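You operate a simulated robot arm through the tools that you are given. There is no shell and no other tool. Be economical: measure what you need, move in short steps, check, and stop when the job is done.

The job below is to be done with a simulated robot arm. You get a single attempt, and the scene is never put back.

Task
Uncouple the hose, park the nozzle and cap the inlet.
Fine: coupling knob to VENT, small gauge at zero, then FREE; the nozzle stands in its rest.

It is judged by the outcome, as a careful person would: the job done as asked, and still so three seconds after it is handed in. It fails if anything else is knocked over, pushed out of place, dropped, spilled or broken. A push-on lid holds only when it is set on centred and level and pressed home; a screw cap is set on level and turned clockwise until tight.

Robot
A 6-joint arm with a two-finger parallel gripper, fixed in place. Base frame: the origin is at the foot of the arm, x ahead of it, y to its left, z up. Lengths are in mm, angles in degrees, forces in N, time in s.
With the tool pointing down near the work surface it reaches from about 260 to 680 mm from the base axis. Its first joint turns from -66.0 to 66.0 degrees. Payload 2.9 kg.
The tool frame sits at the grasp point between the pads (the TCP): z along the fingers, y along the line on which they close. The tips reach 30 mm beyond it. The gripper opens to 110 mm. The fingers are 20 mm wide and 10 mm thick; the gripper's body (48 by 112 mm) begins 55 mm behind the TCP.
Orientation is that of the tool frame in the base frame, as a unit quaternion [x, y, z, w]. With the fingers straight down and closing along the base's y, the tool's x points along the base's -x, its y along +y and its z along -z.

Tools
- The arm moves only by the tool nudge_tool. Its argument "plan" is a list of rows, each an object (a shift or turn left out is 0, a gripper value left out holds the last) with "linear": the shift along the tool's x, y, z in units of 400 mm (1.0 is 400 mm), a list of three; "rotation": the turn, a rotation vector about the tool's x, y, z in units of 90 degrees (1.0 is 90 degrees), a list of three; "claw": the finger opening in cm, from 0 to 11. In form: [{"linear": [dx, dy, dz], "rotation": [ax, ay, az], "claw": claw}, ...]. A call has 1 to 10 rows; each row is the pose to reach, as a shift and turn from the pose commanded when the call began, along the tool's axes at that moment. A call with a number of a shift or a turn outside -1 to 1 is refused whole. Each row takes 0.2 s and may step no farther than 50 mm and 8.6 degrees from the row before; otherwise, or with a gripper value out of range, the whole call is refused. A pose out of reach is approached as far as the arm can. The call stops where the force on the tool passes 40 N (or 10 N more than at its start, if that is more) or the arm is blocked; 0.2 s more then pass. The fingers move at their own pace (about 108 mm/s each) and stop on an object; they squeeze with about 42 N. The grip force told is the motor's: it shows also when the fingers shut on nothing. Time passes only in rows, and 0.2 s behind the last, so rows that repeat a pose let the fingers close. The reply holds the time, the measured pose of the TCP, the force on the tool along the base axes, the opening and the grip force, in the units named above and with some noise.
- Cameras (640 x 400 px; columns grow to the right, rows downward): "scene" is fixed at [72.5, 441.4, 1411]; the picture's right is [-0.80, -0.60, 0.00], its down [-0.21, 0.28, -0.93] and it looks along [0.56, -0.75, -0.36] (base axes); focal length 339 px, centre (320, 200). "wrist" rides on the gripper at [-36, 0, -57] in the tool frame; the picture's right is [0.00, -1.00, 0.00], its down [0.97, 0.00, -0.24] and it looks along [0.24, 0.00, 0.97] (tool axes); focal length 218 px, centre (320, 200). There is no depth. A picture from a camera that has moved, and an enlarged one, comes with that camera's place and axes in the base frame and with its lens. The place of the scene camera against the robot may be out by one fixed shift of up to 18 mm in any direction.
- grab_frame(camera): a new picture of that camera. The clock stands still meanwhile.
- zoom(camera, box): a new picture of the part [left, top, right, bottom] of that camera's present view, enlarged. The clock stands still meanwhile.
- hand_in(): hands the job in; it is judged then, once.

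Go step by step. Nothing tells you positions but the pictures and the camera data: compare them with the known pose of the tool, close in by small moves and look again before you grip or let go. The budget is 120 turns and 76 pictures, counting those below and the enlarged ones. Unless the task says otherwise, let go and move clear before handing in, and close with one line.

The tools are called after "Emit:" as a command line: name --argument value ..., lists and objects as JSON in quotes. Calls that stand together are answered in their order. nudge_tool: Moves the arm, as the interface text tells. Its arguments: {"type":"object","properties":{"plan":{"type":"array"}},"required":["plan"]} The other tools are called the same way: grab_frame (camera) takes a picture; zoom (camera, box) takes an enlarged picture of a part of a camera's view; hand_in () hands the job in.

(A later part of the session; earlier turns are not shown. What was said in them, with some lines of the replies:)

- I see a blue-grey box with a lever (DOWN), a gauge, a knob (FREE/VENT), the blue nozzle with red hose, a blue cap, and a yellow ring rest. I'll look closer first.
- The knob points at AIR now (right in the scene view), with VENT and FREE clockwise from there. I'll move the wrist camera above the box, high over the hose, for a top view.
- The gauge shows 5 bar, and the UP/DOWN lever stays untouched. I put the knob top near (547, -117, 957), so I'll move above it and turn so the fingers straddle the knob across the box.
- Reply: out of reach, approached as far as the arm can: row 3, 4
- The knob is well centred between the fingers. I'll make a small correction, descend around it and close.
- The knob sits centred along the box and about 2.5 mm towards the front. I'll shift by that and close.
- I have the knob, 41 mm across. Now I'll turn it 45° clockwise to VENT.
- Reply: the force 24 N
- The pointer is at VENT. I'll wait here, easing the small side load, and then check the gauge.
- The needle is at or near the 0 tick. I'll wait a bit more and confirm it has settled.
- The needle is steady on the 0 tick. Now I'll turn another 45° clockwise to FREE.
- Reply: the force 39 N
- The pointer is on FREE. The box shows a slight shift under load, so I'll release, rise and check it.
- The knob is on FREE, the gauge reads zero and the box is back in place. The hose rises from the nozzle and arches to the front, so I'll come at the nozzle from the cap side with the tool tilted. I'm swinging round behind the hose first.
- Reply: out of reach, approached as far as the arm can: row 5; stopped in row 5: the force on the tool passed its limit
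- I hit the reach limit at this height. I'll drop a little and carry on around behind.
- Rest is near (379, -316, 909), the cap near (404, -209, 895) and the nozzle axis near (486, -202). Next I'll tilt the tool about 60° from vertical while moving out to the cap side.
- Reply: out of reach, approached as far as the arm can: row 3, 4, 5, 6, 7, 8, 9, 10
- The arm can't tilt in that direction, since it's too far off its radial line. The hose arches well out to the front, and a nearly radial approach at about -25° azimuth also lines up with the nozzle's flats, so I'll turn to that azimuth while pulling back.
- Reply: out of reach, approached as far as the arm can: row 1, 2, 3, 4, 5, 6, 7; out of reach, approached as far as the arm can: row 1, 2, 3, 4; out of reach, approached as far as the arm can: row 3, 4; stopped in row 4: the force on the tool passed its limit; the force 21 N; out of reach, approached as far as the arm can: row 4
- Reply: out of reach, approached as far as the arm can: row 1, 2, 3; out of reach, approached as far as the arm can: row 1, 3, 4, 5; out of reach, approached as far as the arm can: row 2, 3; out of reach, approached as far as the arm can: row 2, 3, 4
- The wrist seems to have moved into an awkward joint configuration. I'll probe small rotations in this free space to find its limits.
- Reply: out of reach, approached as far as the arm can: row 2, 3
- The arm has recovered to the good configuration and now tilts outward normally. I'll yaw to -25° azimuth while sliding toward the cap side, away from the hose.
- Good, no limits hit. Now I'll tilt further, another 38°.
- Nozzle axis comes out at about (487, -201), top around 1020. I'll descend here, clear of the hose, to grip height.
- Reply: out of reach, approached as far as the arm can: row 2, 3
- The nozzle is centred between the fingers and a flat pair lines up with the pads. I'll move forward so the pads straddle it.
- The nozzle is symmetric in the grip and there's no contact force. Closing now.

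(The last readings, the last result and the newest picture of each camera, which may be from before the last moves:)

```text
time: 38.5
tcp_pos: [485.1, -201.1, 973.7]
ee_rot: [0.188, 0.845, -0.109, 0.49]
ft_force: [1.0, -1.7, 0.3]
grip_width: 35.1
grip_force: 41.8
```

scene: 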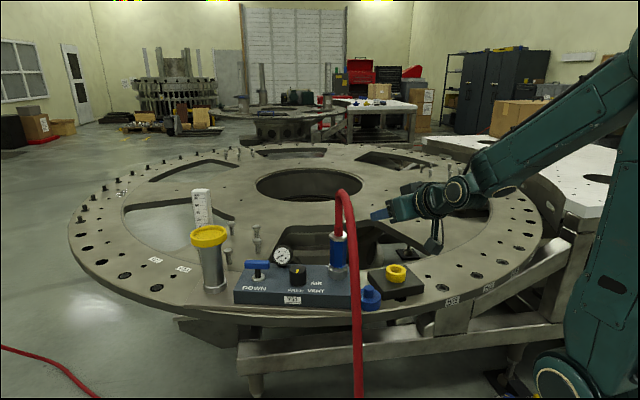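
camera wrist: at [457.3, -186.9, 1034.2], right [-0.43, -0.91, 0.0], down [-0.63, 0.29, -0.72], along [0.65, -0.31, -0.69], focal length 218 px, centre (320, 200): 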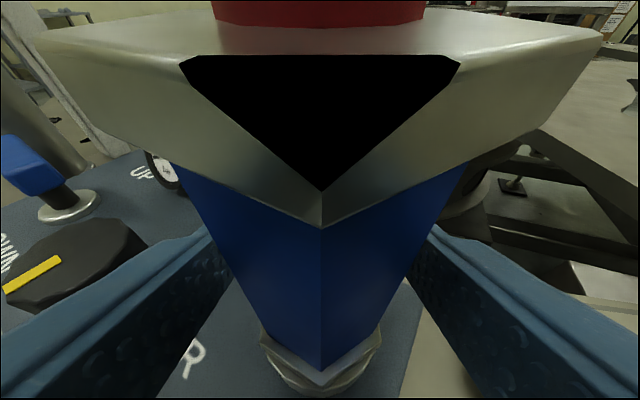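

I have a firm 35 mm grip with almost no side load. Lifting straight up in small steps.

Emit:
nudge_tool --plan '[{"linear": [-0.0108, 0, -0.0062]}, {"linear": [-0.0217, 0, -0.0124]}, {"linear": [-0.0325, 0, -0.0186]}, {"linear": [-0.0433, 0, -0.0248]}]'

Emit:
grab_frame --camera "wrist"

```text
time: 39.5
tcp_pos: [485.9, -200.9, 993.3]
ee_rot: [0.188, 0.845, -0.108, 0.488]
ft_force: [-0.2, 0.5, -1.8]
grip_width: 35.2
grip_force: 42.0
```

```text
34 pictures are left
camera wrist: at [457.0, -186.4, 1053.7], right [-0.42, -0.91, 0.0], down [-0.63, 0.29, -0.72], along [0.65, -0.31, -0.69], focal length 218 px, centre (320, 200)
```

wrist: 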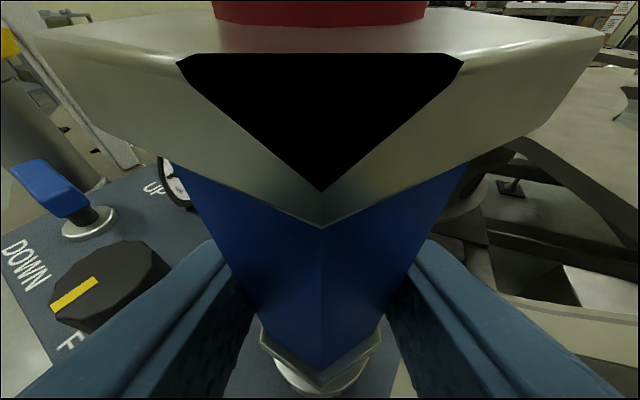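

It came free easily. I'll lift further and look at its lower end.

Emit:
nudge_tool --plan '[{"linear": [-0.0325, 0, -0.0186]}, {"linear": [-0.065, 0, -0.0372]}, {"linear": [-0.0975, 0, -0.0558]}, {"linear": [-0.13, 0, -0.0744]}]'

Emit:
zoom --camera "scene" --box '[260, 160, 420, 260]'

Emit:
zoom --camera "scene" --box '[260, 220, 420, 320]'

```text
time: 40.5
tcp_pos: [485.2, -200.5, 1053.7]
ee_rot: [0.188, 0.846, -0.109, 0.487]
ft_force: [0.1, 0.1, -2.6]
grip_width: 35.1
grip_force: 42.3
```

```text
4.00 times, centred on (340, 210) of scene
camera zoom: at [72.6, 441.4, 1411.0], right [-0.8, -0.6, 0.0], down [-0.21, 0.28, -0.93], along [0.56, -0.75, -0.36], focal length 1357 px, centre (240, 160)
```

zoom: 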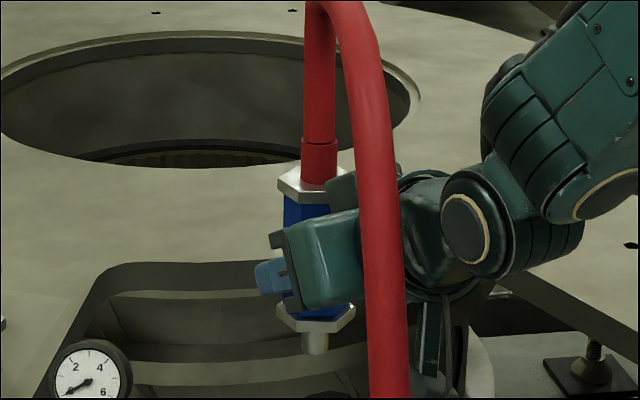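

```text
4.00 times, centred on (340, 270) of scene
camera zoom: at [72.6, 441.4, 1411.0], right [-0.8, -0.6, 0.0], down [-0.21, 0.28, -0.93], along [0.56, -0.75, -0.36], focal length 1357 px, centre (240, -80)
```

zoom: 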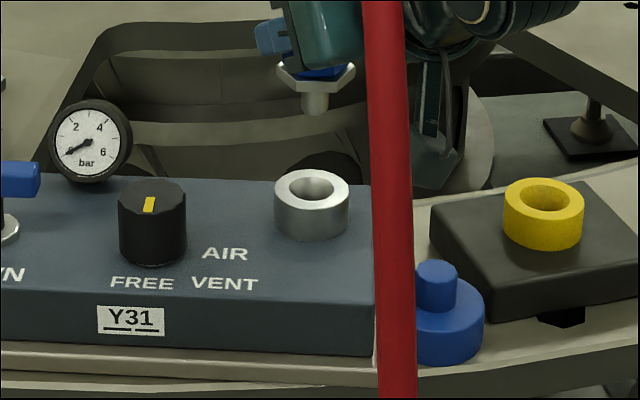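

The nozzle has a short spigot under a flange, and the bare inlet ring matches the rest's ring. I'll carry it level over the rest, at about (378, -316), turning slightly to stay radial.

Emit:
nudge_tool --plan '[{"linear": [0.01, -0.062, -0.0176], "rotation": [0.019, 0, 0.011]}, {"linear": [0.02, -0.124, -0.0352], "rotation": [0.038, 0, 0.022]}, {"linear": [0.03, -0.186, -0.0528], "rotation": [0.057, 0, 0.033]}, {"linear": [0.04, -0.248, -0.0704], "rotation": [0.076, 0, 0.044]}, {"linear": [0.05, -0.31, -0.088], "rotation": [0.095, 0, 0.055]}, {"linear": [0.06, -0.3725, -0.1055], "rotation": [0.115, 0, 0.066]}]'

Emit:
zoom --camera "scene" --box '[320, 200, 480, 300]'

Emit:
grab_frame --camera "wrist"

```text
time: 41.9
tcp_pos: [379.2, -314.8, 1053.1]
ee_rot: [0.276, 0.821, -0.159, 0.474]
ft_force: [0.0, 0.1, -3.1]
grip_width: 35.3
grip_force: 41.5
```

```text
4.00 times, centred on (400, 250) of scene
camera zoom: at [72.6, 441.3, 1411.0], right [-0.8, -0.6, 0.0], down [-0.21, 0.28, -0.93], along [0.56, -0.75, -0.36], focal length 1357 px, centre (0, 0)
```

zoom: 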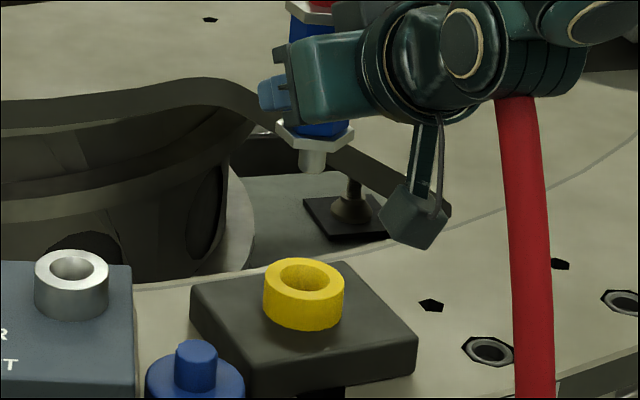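

```text
30 pictures are left
camera wrist: at [353.9, -295.1, 1114.0], right [-0.6, -0.8, 0.0], down [-0.55, 0.42, -0.72], along [0.57, -0.43, -0.69], focal length 218 px, centre (320, 200)
```

wrist: 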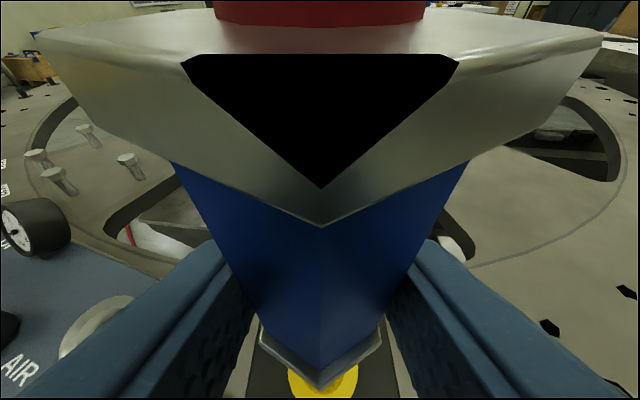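

The nozzle is lined up laterally over the rest in both views. I'll lower it until the spigot is just above the ring, then check.

Emit:
nudge_tool --plan '[{"linear": [0.0433, -0.002, 0.0248]}, {"linear": [0.0866, -0.002, 0.0496]}, {"linear": [0.13, -0.002, 0.0743]}, {"linear": [0.162, -0.002, 0.093]}]'

Emit:
zoom --camera "scene" --box '[350, 220, 446, 280]'

Emit:
zoom --camera "wrist" --box '[240, 300, 400, 400]'

```text
time: 42.9
tcp_pos: [377.7, -315.7, 977.8]
ee_rot: [0.274, 0.821, -0.159, 0.475]
ft_force: [0.2, -0.6, -3.1]
grip_width: 35.3
grip_force: 42.4
```

```text
6.67 times, centred on (398, 250) of scene
camera zoom: at [72.6, 441.3, 1411.0], right [-0.8, -0.6, 0.0], down [-0.21, 0.28, -0.93], along [0.56, -0.75, -0.36], focal length 2262 px, centre (-200, -133)
```

zoom: 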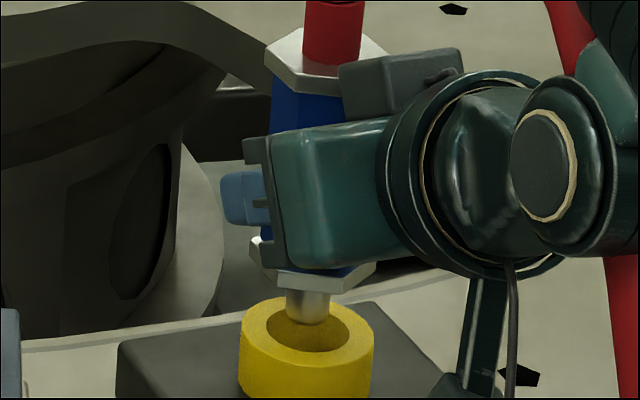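

```text
4.00 times, centred on (320, 350) of wrist
camera zoom: at [352.9, -296.3, 1039.1], right [-0.6, -0.8, 0.0], down [-0.55, 0.42, -0.72], along [0.58, -0.44, -0.69], focal length 873 px, centre (320, -400)
```

zoom: 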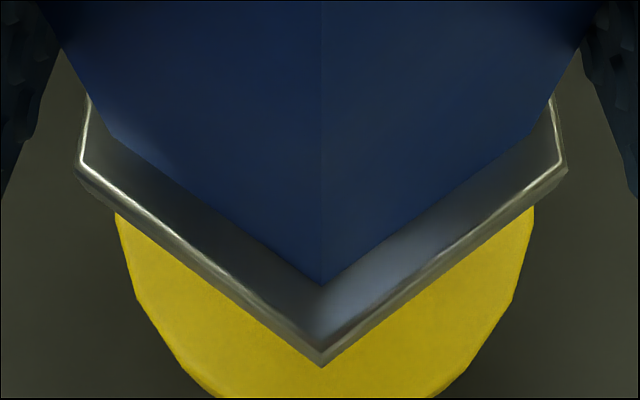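

Alignment still looks centred. I'll lower in 5 mm steps while watching the force.

Emit:
nudge_tool --plan '[{"linear": [0.0108, -0.001, 0.0062]}, {"linear": [0.0217, -0.001, 0.0124]}, {"linear": [0.0325, -0.001, 0.0186]}]'

Emit:
zoom --camera "scene" --box '[350, 220, 446, 280]'

```text
time: 43.7
tcp_pos: [376.5, -314.2, 963.4]
ee_rot: [0.275, 0.821, -0.16, 0.475]
ft_force: [-0.3, -0.7, -3.4]
grip_width: 35.3
grip_force: 42.1
```

```text
6.67 times, centred on (398, 250) of scene
camera zoom: at [72.6, 441.3, 1411.0], right [-0.8, -0.6, 0.0], down [-0.21, 0.28, -0.93], along [0.56, -0.75, -0.36], focal length 2262 px, centre (-200, -133)
```

zoom: 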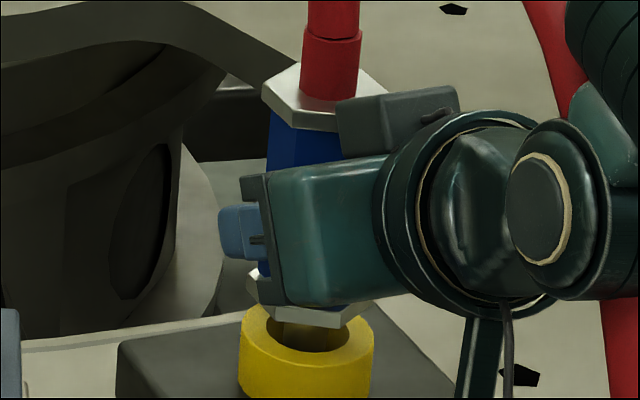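

The spigot is entering the ring with no side force. Lowering further until it seats.

Emit:
nudge_tool --plan '[{"linear": [0.009, -0.001, 0.0095]}, {"linear": [0.0155, -0.001, 0.0132]}, {"linear": [0.022, -0.001, 0.017]}, {"linear": [0.0285, -0.001, 0.0206]}]'

Emit:
zoom --camera "scene" --box '[350, 220, 446, 280]'

```text
time: 44.7
tcp_pos: [379.5, -316.0, 950.7]
ee_rot: [0.275, 0.821, -0.158, 0.474]
ft_force: [0.5, -0.9, -2.1]
grip_width: 35.1
grip_force: 41.9
```

```text
6.67 times, centred on (398, 250) of scene
camera zoom: at [72.6, 441.3, 1411.0], right [-0.8, -0.6, 0.0], down [-0.21, 0.28, -0.93], along [0.56, -0.75, -0.36], focal length 2262 px, centre (-200, -133)
```

zoom: 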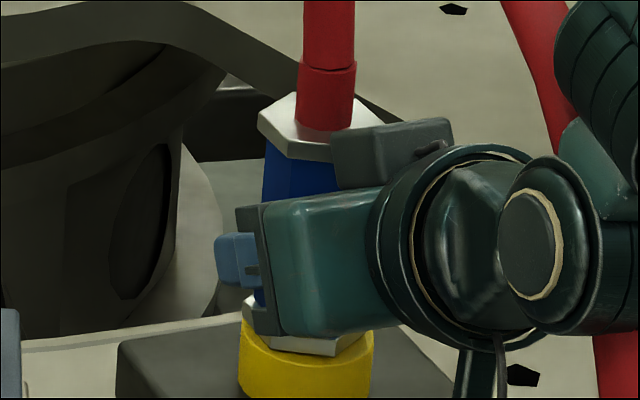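

Emit:
nudge_tool --plan '[{"linear": [0.0043, 0, 0.0025]}, {"linear": [0.0087, 0, 0.005]}, {"linear": [0.013, 0, 0.0074]}, {"linear": [0.0162, 0, 0.0093]}]'

Emit:
zoom --camera "scene" --box '[350, 220, 446, 280]'

```text
time: 45.7
tcp_pos: [380.4, -317.7, 946.9]
ee_rot: [0.275, 0.818, -0.161, 0.479]
ft_force: [-3.3, 7.1, 35.9]
grip_width: 35.1
grip_force: 42.1
```

```text
6.67 times, centred on (398, 250) of scene
camera zoom: at [72.0, 441.9, 1410.8], right [-0.8, -0.6, 0.0], down [-0.21, 0.28, -0.94], along [0.56, -0.75, -0.35], focal length 2262 px, centre (-200, -133)
```

zoom: 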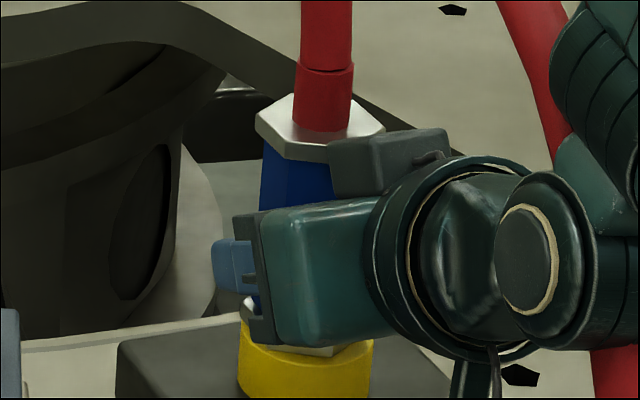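

Contact at about 947 with 36 N, so the flange is seated on the ring. I'll take off the load and open the fingers.

Emit:
nudge_tool --plan '[{"linear": [-0.0065, 0, -0.0037]}, {"linear": [-0.0065, 0, -0.0037]}]'

Emit:
nudge_tool --plan '[{"claw": 4}, {"claw": 5}, {"claw": 6}, {"claw": 6}]'

Emit:
grab_frame --camera "wrist"

```text
time: 46.3
tcp_pos: [379.0, -317.0, 947.4]
ee_rot: [0.275, 0.819, -0.16, 0.477]
ft_force: [8.4, -2.4, 17.8]
grip_width: 35.1
grip_force: 42.1
```

```text
time: 47.3
tcp_pos: [378.4, -315.2, 944.7]
ee_rot: [0.275, 0.821, -0.16, 0.474]
ft_force: [0.3, 0.6, 0.2]
grip_width: 60.0
grip_force: 0.0
```

```text
24 pictures are left
camera wrist: at [353.4, -296.8, 1005.9], right [-0.6, -0.8, 0.0], down [-0.55, 0.42, -0.72], along [0.57, -0.43, -0.69], focal length 218 px, centre (320, 200)
```

wrist: 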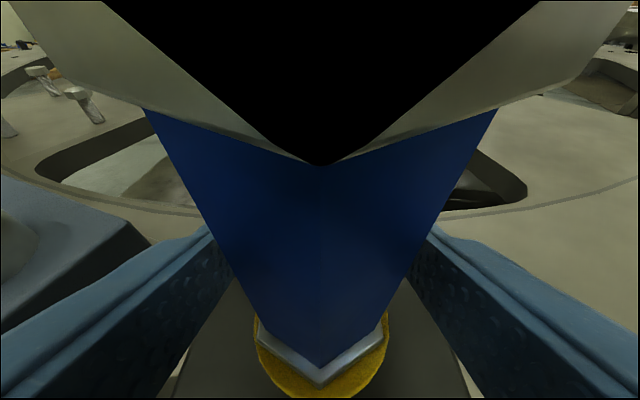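

The nozzle stands seated in the rest and the fingers are clear. I'll back straight out.

Emit:
nudge_tool --plan '[{"linear": [0.0248, 0, -0.0435]}, {"linear": [0.0495, 0, -0.087]}, {"linear": [0.0743, 0, -0.1304]}, {"linear": [0.06, 0, -0.15]}]'

Emit:
grab_frame --camera "wrist"

Emit:
zoom --camera "scene" --box '[220, 160, 540, 360]'

```text
time: 48.3
tcp_pos: [327.5, -278.8, 955.4]
ee_rot: [0.275, 0.821, -0.159, 0.474]
ft_force: [-0.5, -0.7, 0.1]
grip_width: 60.1
grip_force: 0.0
```

```text
23 pictures are left
camera wrist: at [302.4, -259.0, 1016.1], right [-0.6, -0.8, 0.0], down [-0.55, 0.42, -0.72], along [0.57, -0.43, -0.69], focal length 218 px, centre (320, 200)
```

wrist: 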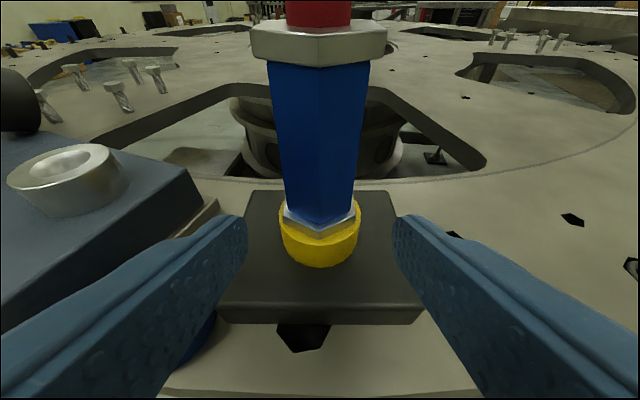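

```text
2.00 times, centred on (380, 260) of scene
camera zoom: at [72.5, 441.4, 1411.0], right [-0.8, -0.6, 0.0], down [-0.21, 0.28, -0.93], along [0.56, -0.75, -0.36], focal length 678 px, centre (200, 80)
```

zoom: 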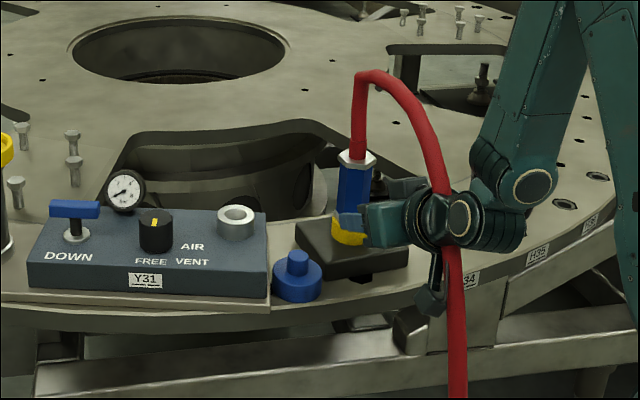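

Nozzle is parked upright. The hose now loops on the left (+Y) side of the arm, so I'll slide away to the right first, then rise and straighten the tool.

Emit:
nudge_tool --plan '[{"linear": [0, 0, -0.025]}, {"linear": [0, -0.05, -0.03]}, {"linear": [0, -0.1, -0.03]}, {"linear": [0, -0.16, -0.03]}, {"linear": [-0.05, -0.18, -0.06]}, {"linear": [-0.1, -0.18, -0.09]}]'

Emit:
grab_frame --camera "scene"

```text
time: 49.7
tcp_pos: [281.2, -325.7, 1008.1]
ee_rot: [0.276, 0.821, -0.161, 0.473]
ft_force: [-0.5, 0.0, 0.4]
grip_width: 59.9
grip_force: 0.1
out of reach, approached as far as the arm can: row 1, 2, 3, 5, 6
```

```text
21 pictures are left
```

scene: 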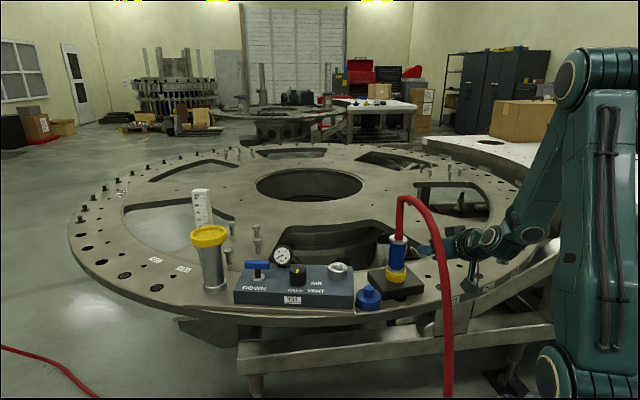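

Emit:
nudge_tool --plan '[{"linear": [-0.04, -0.005, -0.008], "rotation": [0, 0.084, 0]}, {"linear": [-0.08, -0.01, -0.016], "rotation": [0, 0.168, 0]}, {"linear": [-0.12, -0.015, -0.024], "rotation": [0, 0.252, 0]}, {"linear": [-0.16, -0.02, -0.032], "rotation": [0, 0.336, 0]}, {"linear": [-0.2, -0.025, -0.04], "rotation": [0, 0.42, 0]}, {"linear": [-0.24, -0.03, -0.05], "rotation": [0, 0.504, 0]}, {"linear": [-0.287, -0.039, -0.063], "rotation": [0, 0.588, 0]}, {"linear": [-0.287, -0.039, -0.063], "rotation": [0, 0.669, 0]}]'

```text
time: 51.5
tcp_pos: [297.2, -361.4, 1121.1]
ee_rot: [0.318, 0.948, 0.0, -0.002]
ft_force: [-0.3, -0.2, -0.8]
grip_width: 60.0
grip_force: 0.0
```

Emit:
nudge_tool --plan '[{"linear": [-0.027, -0.009, -0.086]}, {"linear": [-0.055, -0.018, -0.172]}, {"linear": [-0.13, 0.037, -0.172]}, {"linear": [-0.2, 0.092, -0.172]}, {"linear": [-0.274, 0.1475, -0.172]}, {"linear": [-0.265, 0.225, -0.172]}, {"linear": [-0.259, 0.305, -0.172]}, {"linear": [-0.2525, 0.3825, -0.172]}]'

Emit:
grab_frame --camera "wrist"

```text
time: 53.3
tcp_pos: [473.0, -300.1, 1189.2]
ee_rot: [0.318, 0.948, 0.001, -0.002]
ft_force: [1.0, -0.2, -0.6]
grip_width: 59.6
grip_force: 0.1
```

```text
20 pictures are left
camera wrist: at [500.4, -321.4, 1247.4], right [-0.6, -0.8, 0.0], down [-0.77, 0.59, 0.24], along [-0.19, 0.15, -0.97], focal length 218 px, centre (320, 200)
```

wrist: 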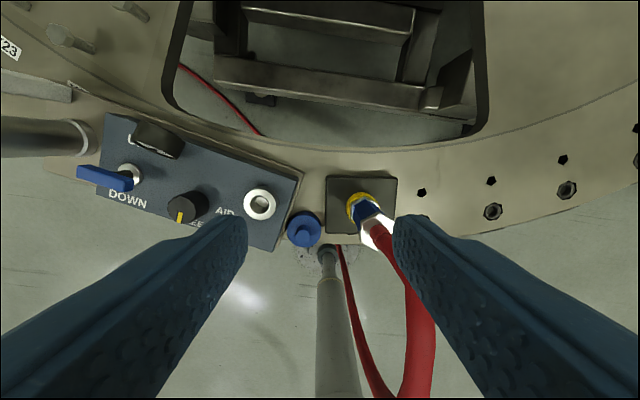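

The way is clear, and the cap sits near (405, -213) next to the box end. I'll turn to neutral yaw (fingers closing along Y) over the cap and come down partway for a look.

Emit:
nudge_tool --plan '[{"linear": [0.05, 0.014, 0], "rotation": [0, 0, -0.083]}, {"linear": [0.1, 0.028, 0], "rotation": [0, 0, -0.166]}, {"linear": [0.16, 0.042, 0], "rotation": [0, 0, -0.249]}, {"linear": [0.21, 0.056, 0], "rotation": [0, 0, -0.332]}, {"linear": [0.263, 0.07, 0], "rotation": [0, 0, -0.412]}, {"linear": [0.263, 0.07, 0.1], "rotation": [0, 0, -0.412]}, {"linear": [0.263, 0.07, 0.2], "rotation": [0, 0, -0.412]}, {"linear": [0.263, 0.07, 0.3], "rotation": [0, 0, -0.412]}, {"linear": [0.263, 0.07, 0.4], "rotation": [0, 0, -0.412]}]'

Emit:
grab_frame --camera "wrist"

Emit:
grab_frame --camera "scene"

```text
time: 55.3
tcp_pos: [405.8, -212.9, 1029.0]
ee_rot: [0.0, 1.0, 0.001, -0.002]
ft_force: [-0.3, -0.2, 0.4]
grip_width: 60.0
grip_force: 0.0
```

```text
19 pictures are left
camera wrist: at [442.6, -213.1, 1086.1], right [0.0, -1.0, 0.0], down [-0.97, 0.0, 0.24], along [-0.24, 0.0, -0.97], focal length 218 px, centre (320, 200)
```

wrist: 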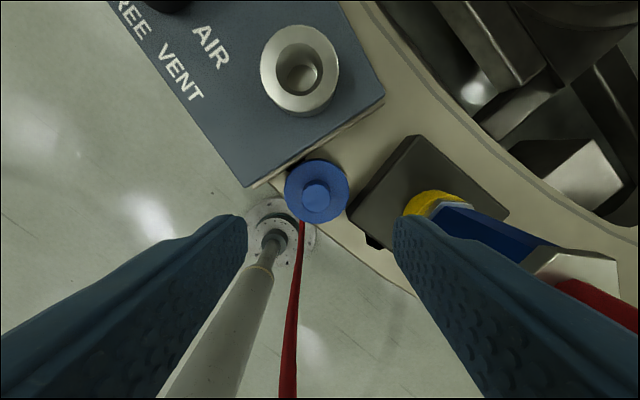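

```text
18 pictures are left
```

scene: 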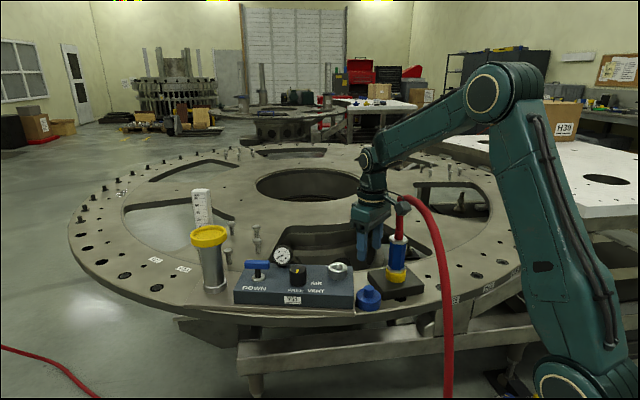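

The cap's grip stub is at about (404, -210). I'll centre on it, narrow the fingers and descend further.

Emit:
nudge_tool --plan '[{"linear": [0.0045, 0.0075, 0.06], "claw": 4.6}, {"linear": [0.0045, 0.0075, 0.12], "claw": 4.6}, {"linear": [0.0045, 0.0075, 0.1975], "claw": 4.6}]'

Emit:
grab_frame --camera "wrist"

Emit:
zoom --camera "scene" --box '[310, 220, 438, 300]'

```text
time: 56.1
tcp_pos: [403.8, -210.6, 949.2]
ee_rot: [0.001, 1.0, 0.001, -0.001]
ft_force: [0.2, -1.0, -0.1]
grip_width: 46.2
grip_force: 0.2
```

```text
17 pictures are left
camera wrist: at [440.0, -210.9, 1008.2], right [0.0, -1.0, 0.0], down [-0.97, 0.0, 0.24], along [-0.24, 0.0, -0.97], focal length 218 px, centre (320, 200)
```

wrist: 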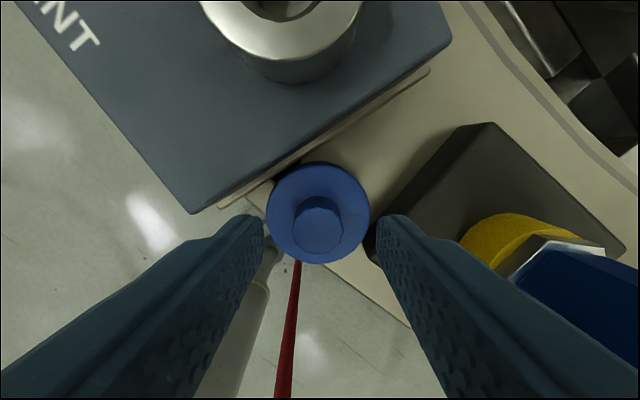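

```text
5.00 times, centred on (374, 260) of scene
camera zoom: at [72.5, 441.4, 1411.0], right [-0.8, -0.6, 0.0], down [-0.21, 0.28, -0.93], along [0.56, -0.75, -0.36], focal length 1696 px, centre (50, -100)
```

zoom: 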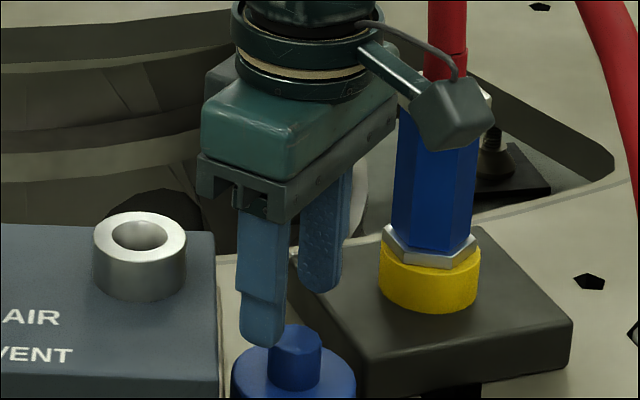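

Emit:
nudge_tool --plan '[{"linear": [0.0045, 0, 0.04]}, {"linear": [0.0045, 0, 0.07]}, {"linear": [0.0045, 0, 0.083]}]'

Emit:
zoom --camera "wrist" --box '[220, 160, 420, 285]'

Emit:
zoom --camera "scene" --box '[330, 250, 410, 300]'

```text
time: 56.9
tcp_pos: [401.2, -211.2, 917.1]
ee_rot: [0.0, 1.0, 0.001, -0.001]
ft_force: [-0.2, -0.6, 2.0]
grip_width: 45.9
grip_force: 0.1
```

```text
3.20 times, centred on (320, 222) of wrist
camera zoom: at [436.9, -210.6, 974.7], right [0.0, -1.0, 0.0], down [-0.97, 0.0, 0.24], along [-0.24, 0.0, -0.97], focal length 698 px, centre (320, 128)
```

zoom: 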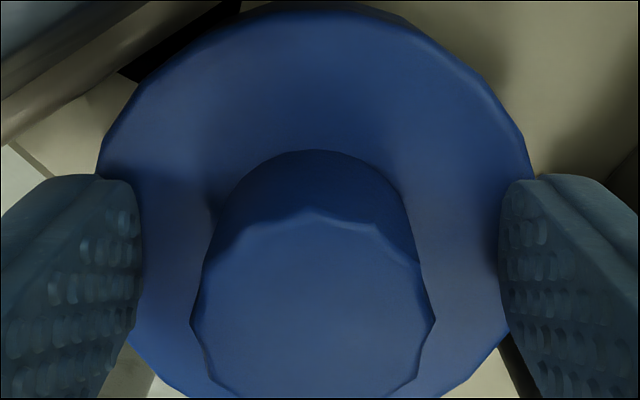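

```text
8.00 times, centred on (370, 275) of scene
camera zoom: at [72.5, 441.4, 1411.0], right [-0.8, -0.6, 0.0], down [-0.21, 0.28, -0.93], along [0.56, -0.75, -0.36], focal length 2714 px, centre (-80, -400)
```

zoom: 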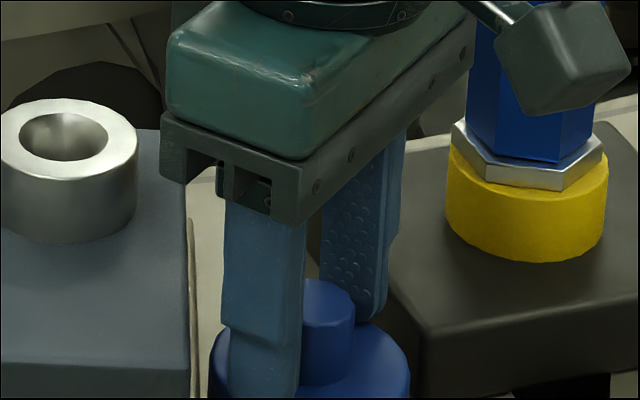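

The fingers are either side of the stub, tips at disc level. I'll shift 2.5 mm to centre and close.

Emit:
nudge_tool --plan '[{"linear": [0.006, 0.002, -0.002]}, {"linear": [0.006, 0.002, -0.002], "claw": 2}, {"linear": [0.006, 0.002, -0.002], "claw": 2}, {"linear": [0.006, 0.002, -0.002], "claw": 2}]'

Emit:
zoom --camera "wrist" --box '[220, 160, 420, 285]'

```text
time: 57.9
tcp_pos: [397.6, -208.9, 918.1]
ee_rot: [0.0, 1.0, 0.001, -0.001]
ft_force: [-0.7, 0.4, 0.5]
grip_width: 23.9
grip_force: 42.3
```

```text
3.20 times, centred on (320, 222) of wrist
camera zoom: at [434.1, -209.3, 975.4], right [0.0, -1.0, 0.0], down [-0.97, 0.0, 0.24], along [-0.24, 0.0, -0.97], focal length 698 px, centre (320, 128)
```

zoom: 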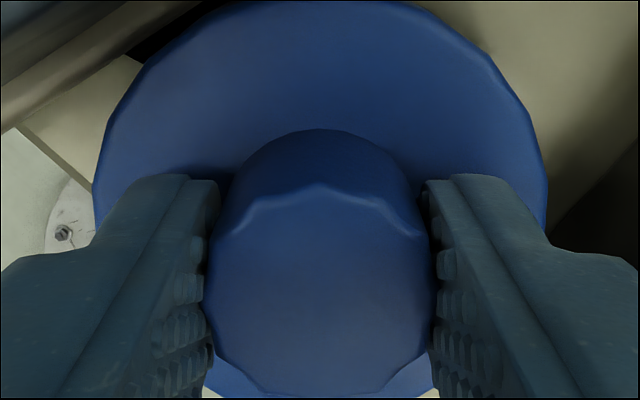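

Cap gripped, with its centre about 2.4 mm ahead (+X) of the TCP. I'll lift it and stop just short of the inlet to measure the inlet's exact place.

Emit:
nudge_tool --plan '[{"linear": [0, 0, -0.05]}, {"linear": [0, 0, -0.12]}, {"linear": [0, 0, -0.2]}, {"linear": [0, 0, -0.275]}, {"linear": [-0.06, 0.008, -0.275]}, {"linear": [-0.12, 0.016, -0.275]}, {"linear": [-0.14, 0.02, -0.275]}]'

Emit:
grab_frame --camera "wrist"

```text
time: 59.5
tcp_pos: [453.1, -201.4, 1029.7]
ee_rot: [0.001, 1.0, 0.001, -0.002]
ft_force: [0.4, 0.1, -0.7]
grip_width: 24.3
grip_force: 42.1
```

```text
12 pictures are left
camera wrist: at [490.0, -201.4, 1086.0], right [0.0, -1.0, 0.0], down [-0.97, 0.0, 0.24], along [-0.24, 0.0, -0.97], focal length 218 px, centre (320, 200)
```

wrist: 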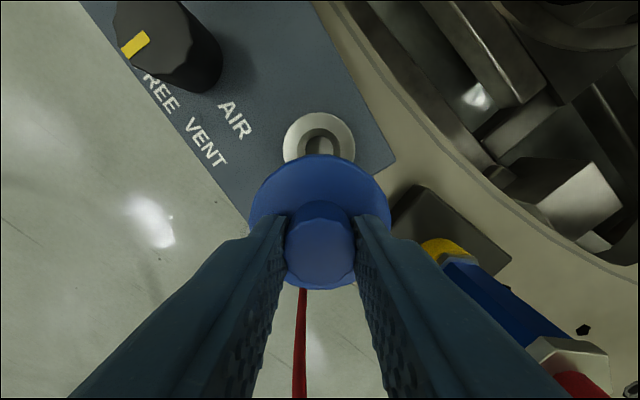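

Emit:
zoom --camera "wrist" --box '[256, 95, 384, 175]'

```text
5.00 times, centred on (320, 135) of wrist
camera zoom: at [490.0, -201.4, 1086.0], right [0.0, -1.0, 0.0], down [-0.97, 0.0, 0.24], along [-0.24, 0.0, -0.97], focal length 1091 px, centre (320, 525)
```

zoom: 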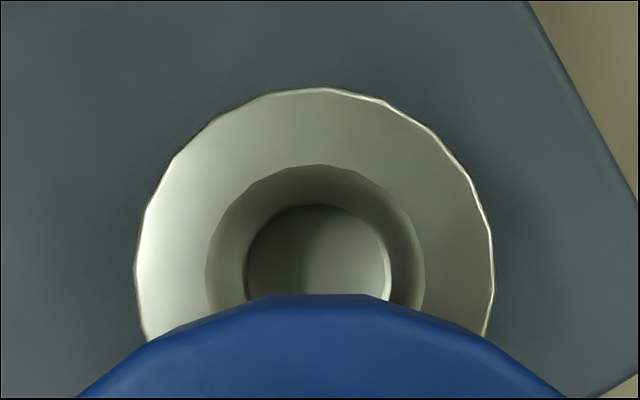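

Emit:
zoom --camera "wrist" --box '[220, 160, 420, 285]'

```text
3.20 times, centred on (320, 222) of wrist
camera zoom: at [490.0, -201.4, 1086.0], right [0.0, -1.0, 0.0], down [-0.97, 0.0, 0.24], along [-0.24, 0.0, -0.97], focal length 698 px, centre (320, 128)
```

zoom: 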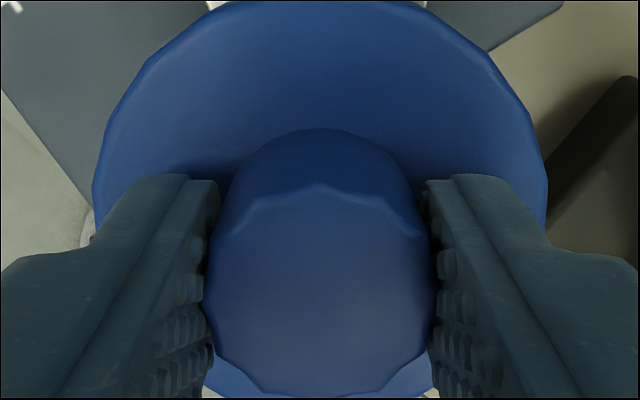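

The cap hasn't slipped in the grip. The inlet centre is 34.5 mm ahead of the TCP, so I'll move 32.3 mm to centre the cap and lower it to just above the ring.

Emit:
nudge_tool --plan '[{"linear": [-0.04, 0.0018, 0]}, {"linear": [-0.0808, 0.0018, 0]}, {"linear": [-0.0808, 0.0018, 0.03]}, {"linear": [-0.0808, 0.0018, 0.065]}]'

Emit:
zoom --camera "scene" --box '[290, 220, 386, 280]'

```text
time: 60.5
tcp_pos: [486.5, -202.0, 1001.9]
ee_rot: [0.0, 1.0, 0.0, -0.001]
ft_force: [-0.8, 0.6, -0.7]
grip_width: 23.9
grip_force: 41.8
```

```text
6.67 times, centred on (338, 250) of scene
camera zoom: at [72.6, 441.4, 1411.0], right [-0.8, -0.6, 0.0], down [-0.21, 0.28, -0.93], along [0.56, -0.75, -0.36], focal length 2262 px, centre (200, -133)
```

zoom: 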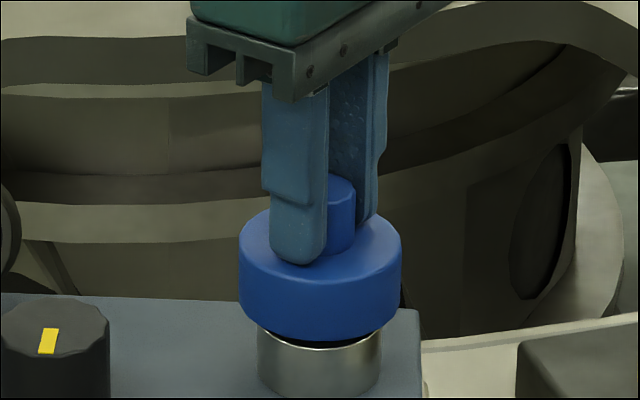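

The cap is centred over the ring from the side too. Lowering gently until contact.

Emit:
nudge_tool --plan '[{"linear": [0, 0, 0.01]}, {"linear": [0, 0, 0.02]}, {"linear": [0, 0, 0.03]}, {"linear": [0, 0, 0.04]}, {"linear": [0, 0, 0.05]}]'

Emit:
zoom --camera "scene" --box '[290, 220, 386, 280]'

```text
time: 61.7
tcp_pos: [485.1, -201.8, 981.9]
ee_rot: [-0.001, 1.0, 0.0, -0.002]
ft_force: [-1.7, -0.4, -0.5]
grip_width: 24.0
grip_force: 42.1
```

```text
6.67 times, centred on (338, 250) of scene
camera zoom: at [72.5, 441.4, 1411.0], right [-0.8, -0.6, 0.0], down [-0.21, 0.28, -0.93], along [0.56, -0.75, -0.36], focal length 2262 px, centre (200, -133)
```

zoom: 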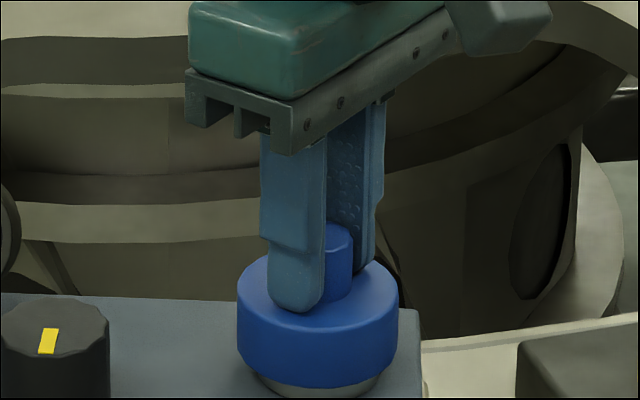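

The cap is sliding over the ring freely and level. I'll keep going and press it home.

Emit:
nudge_tool --plan '[{"linear": [0, 0, 0.0075]}, {"linear": [0, 0, 0.015]}, {"linear": [0, 0, 0.0225]}, {"linear": [0, 0, 0.03]}, {"linear": [0, 0, 0.0375]}]'

```text
time: 62.8
tcp_pos: [485.5, -200.8, 975.1]
ee_rot: [0.0, 1.0, -0.001, 0.001]
ft_force: [-7.7, 1.8, 7.1]
grip_width: 23.9
grip_force: 42.2
stopped in row 5: the force on the tool passed its limit (the readings are from after the stop); the commanded pose is now the measured one
```

Emit:
zoom --camera "scene" --box '[290, 220, 386, 280]'

Emit:
nudge_tool --plan '[{"linear": [0, 0, 0.004]}, {"linear": [0, 0, 0.008]}, {"linear": [0, 0, 0.012]}]'

```text
6.67 times, centred on (338, 250) of scene
camera zoom: at [72.3, 441.5, 1411.0], right [-0.8, -0.6, 0.0], down [-0.21, 0.28, -0.93], along [0.56, -0.75, -0.36], focal length 2262 px, centre (200, -133)
```

zoom: 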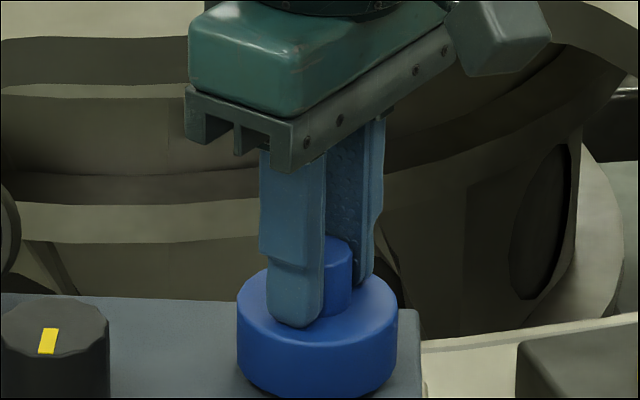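

```text
time: 63.4
tcp_pos: [485.6, -200.8, 975.3]
ee_rot: [0.0, 1.0, -0.001, 0.002]
ft_force: [-6.7, 3.3, 7.0]
grip_width: 24.1
grip_force: 42.1
stopped in row 3: the force on the tool passed its limit (the readings are from after the stop); the commanded pose is now the measured one
```

The cap is down to the box, level, and won't move under more than 40 N twice. I'll release, rise, and give a final centred press on the stub with closed fingers.

Emit:
nudge_tool --plan '[{"linear": [0, 0, 0], "claw": 3}, {"linear": [0, 0, 0], "claw": 4}, {"linear": [0, 0, 0], "claw": 4}, {"linear": [0, 0, -0.06], "claw": 4}, {"linear": [0, 0, -0.11], "claw": 4}, {"linear": [-0.0055, 0, -0.11], "claw": 0}, {"linear": [-0.0055, 0, -0.11], "claw": 0}, {"linear": [-0.0055, 0, -0.11], "claw": 0}]'

Emit:
grab_frame --camera "wrist"

```text
time: 65.2
tcp_pos: [487.0, -202.7, 1018.7]
ee_rot: [0.001, 1.0, -0.001, 0.001]
ft_force: [-0.7, 0.5, -0.2]
grip_width: 0.0
grip_force: 37.6
```

```text
6 pictures are left
camera wrist: at [524.2, -201.4, 1076.8], right [0.0, -1.0, 0.0], down [-0.97, 0.0, 0.24], along [-0.24, 0.0, -0.97], focal length 218 px, centre (320, 200)
```

wrist: 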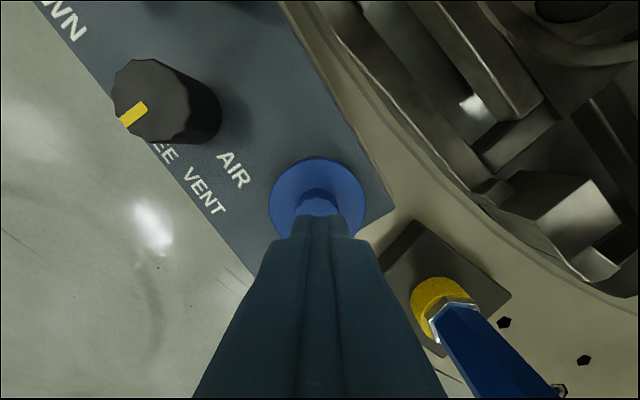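

Emit:
nudge_tool --plan '[{"linear": [-0.001, 0.002, 0.02]}, {"linear": [-0.001, 0.002, 0.04]}, {"linear": [-0.001, 0.002, 0.048]}, {"linear": [-0.001, 0.002, 0.055]}, {"linear": [-0.001, 0.002, 0.062]}, {"linear": [-0.001, 0.002, 0.069]}, {"linear": [-0.001, 0.002, 0.076]}]'

```text
time: 66.6
tcp_pos: [490.4, -200.8, 997.4]
ee_rot: [0.001, 1.0, -0.002, 0.006]
ft_force: [-3.1, 1.2, 6.4]
grip_width: 0.0
grip_force: 37.9
stopped in row 7: the force on the tool passed its limit (the readings are from after the stop); the commanded pose is now the measured one
```

It pressed home at the expected height with over 40 N and no further travel. I'll rise clear for a final check.

Emit:
nudge_tool --plan '[{"linear": [0, 0, -0.08]}, {"linear": [0, 0, -0.18]}, {"linear": [0, 0, -0.28]}, {"linear": [0, 0, -0.38]}, {"linear": [0, 0, -0.47]}]'

Emit:
zoom --camera "scene" --box '[220, 200, 460, 350]'

Emit:
grab_frame --camera "wrist"

```text
time: 67.8
tcp_pos: [489.2, -200.2, 1184.3]
ee_rot: [0.0, 1.0, -0.002, 0.004]
ft_force: [0.4, -0.1, -0.2]
grip_width: 0.0
grip_force: 36.9
```

```text
2.67 times, centred on (340, 275) of scene
camera zoom: at [72.5, 441.4, 1411.0], right [-0.8, -0.6, 0.0], down [-0.21, 0.28, -0.93], along [0.56, -0.75, -0.36], focal length 905 px, centre (267, 0)
```

zoom: 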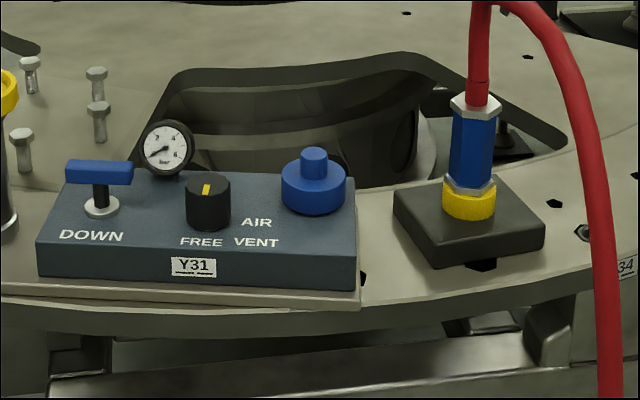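

```text
4 pictures are left
camera wrist: at [524.5, -198.9, 1243.1], right [0.0, -1.0, 0.0], down [-0.97, 0.0, 0.23], along [-0.23, 0.0, -0.97], focal length 218 px, centre (320, 200)
```

wrist: 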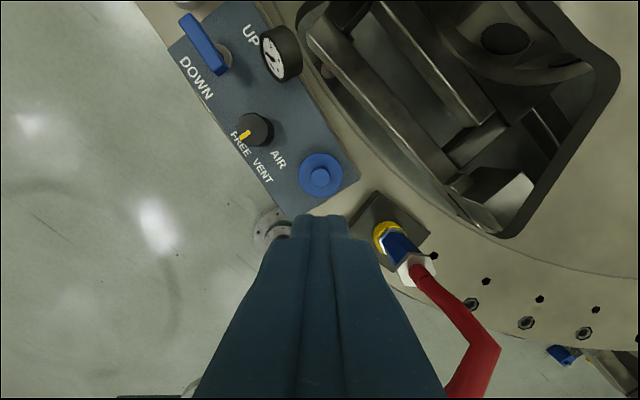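

Everything is in place: knob on FREE, gauge at zero, nozzle standing in the rest, cap level on the inlet, and the arm is clear. Handing in.

Emit:
hand_in

```text
The job is handed in.
```

The hose is uncoupled: I turned the knob to VENT, waited for the gauge to reach zero, then turned it to FREE. The nozzle stands in its rest, and the inlet cap is pressed home and level.
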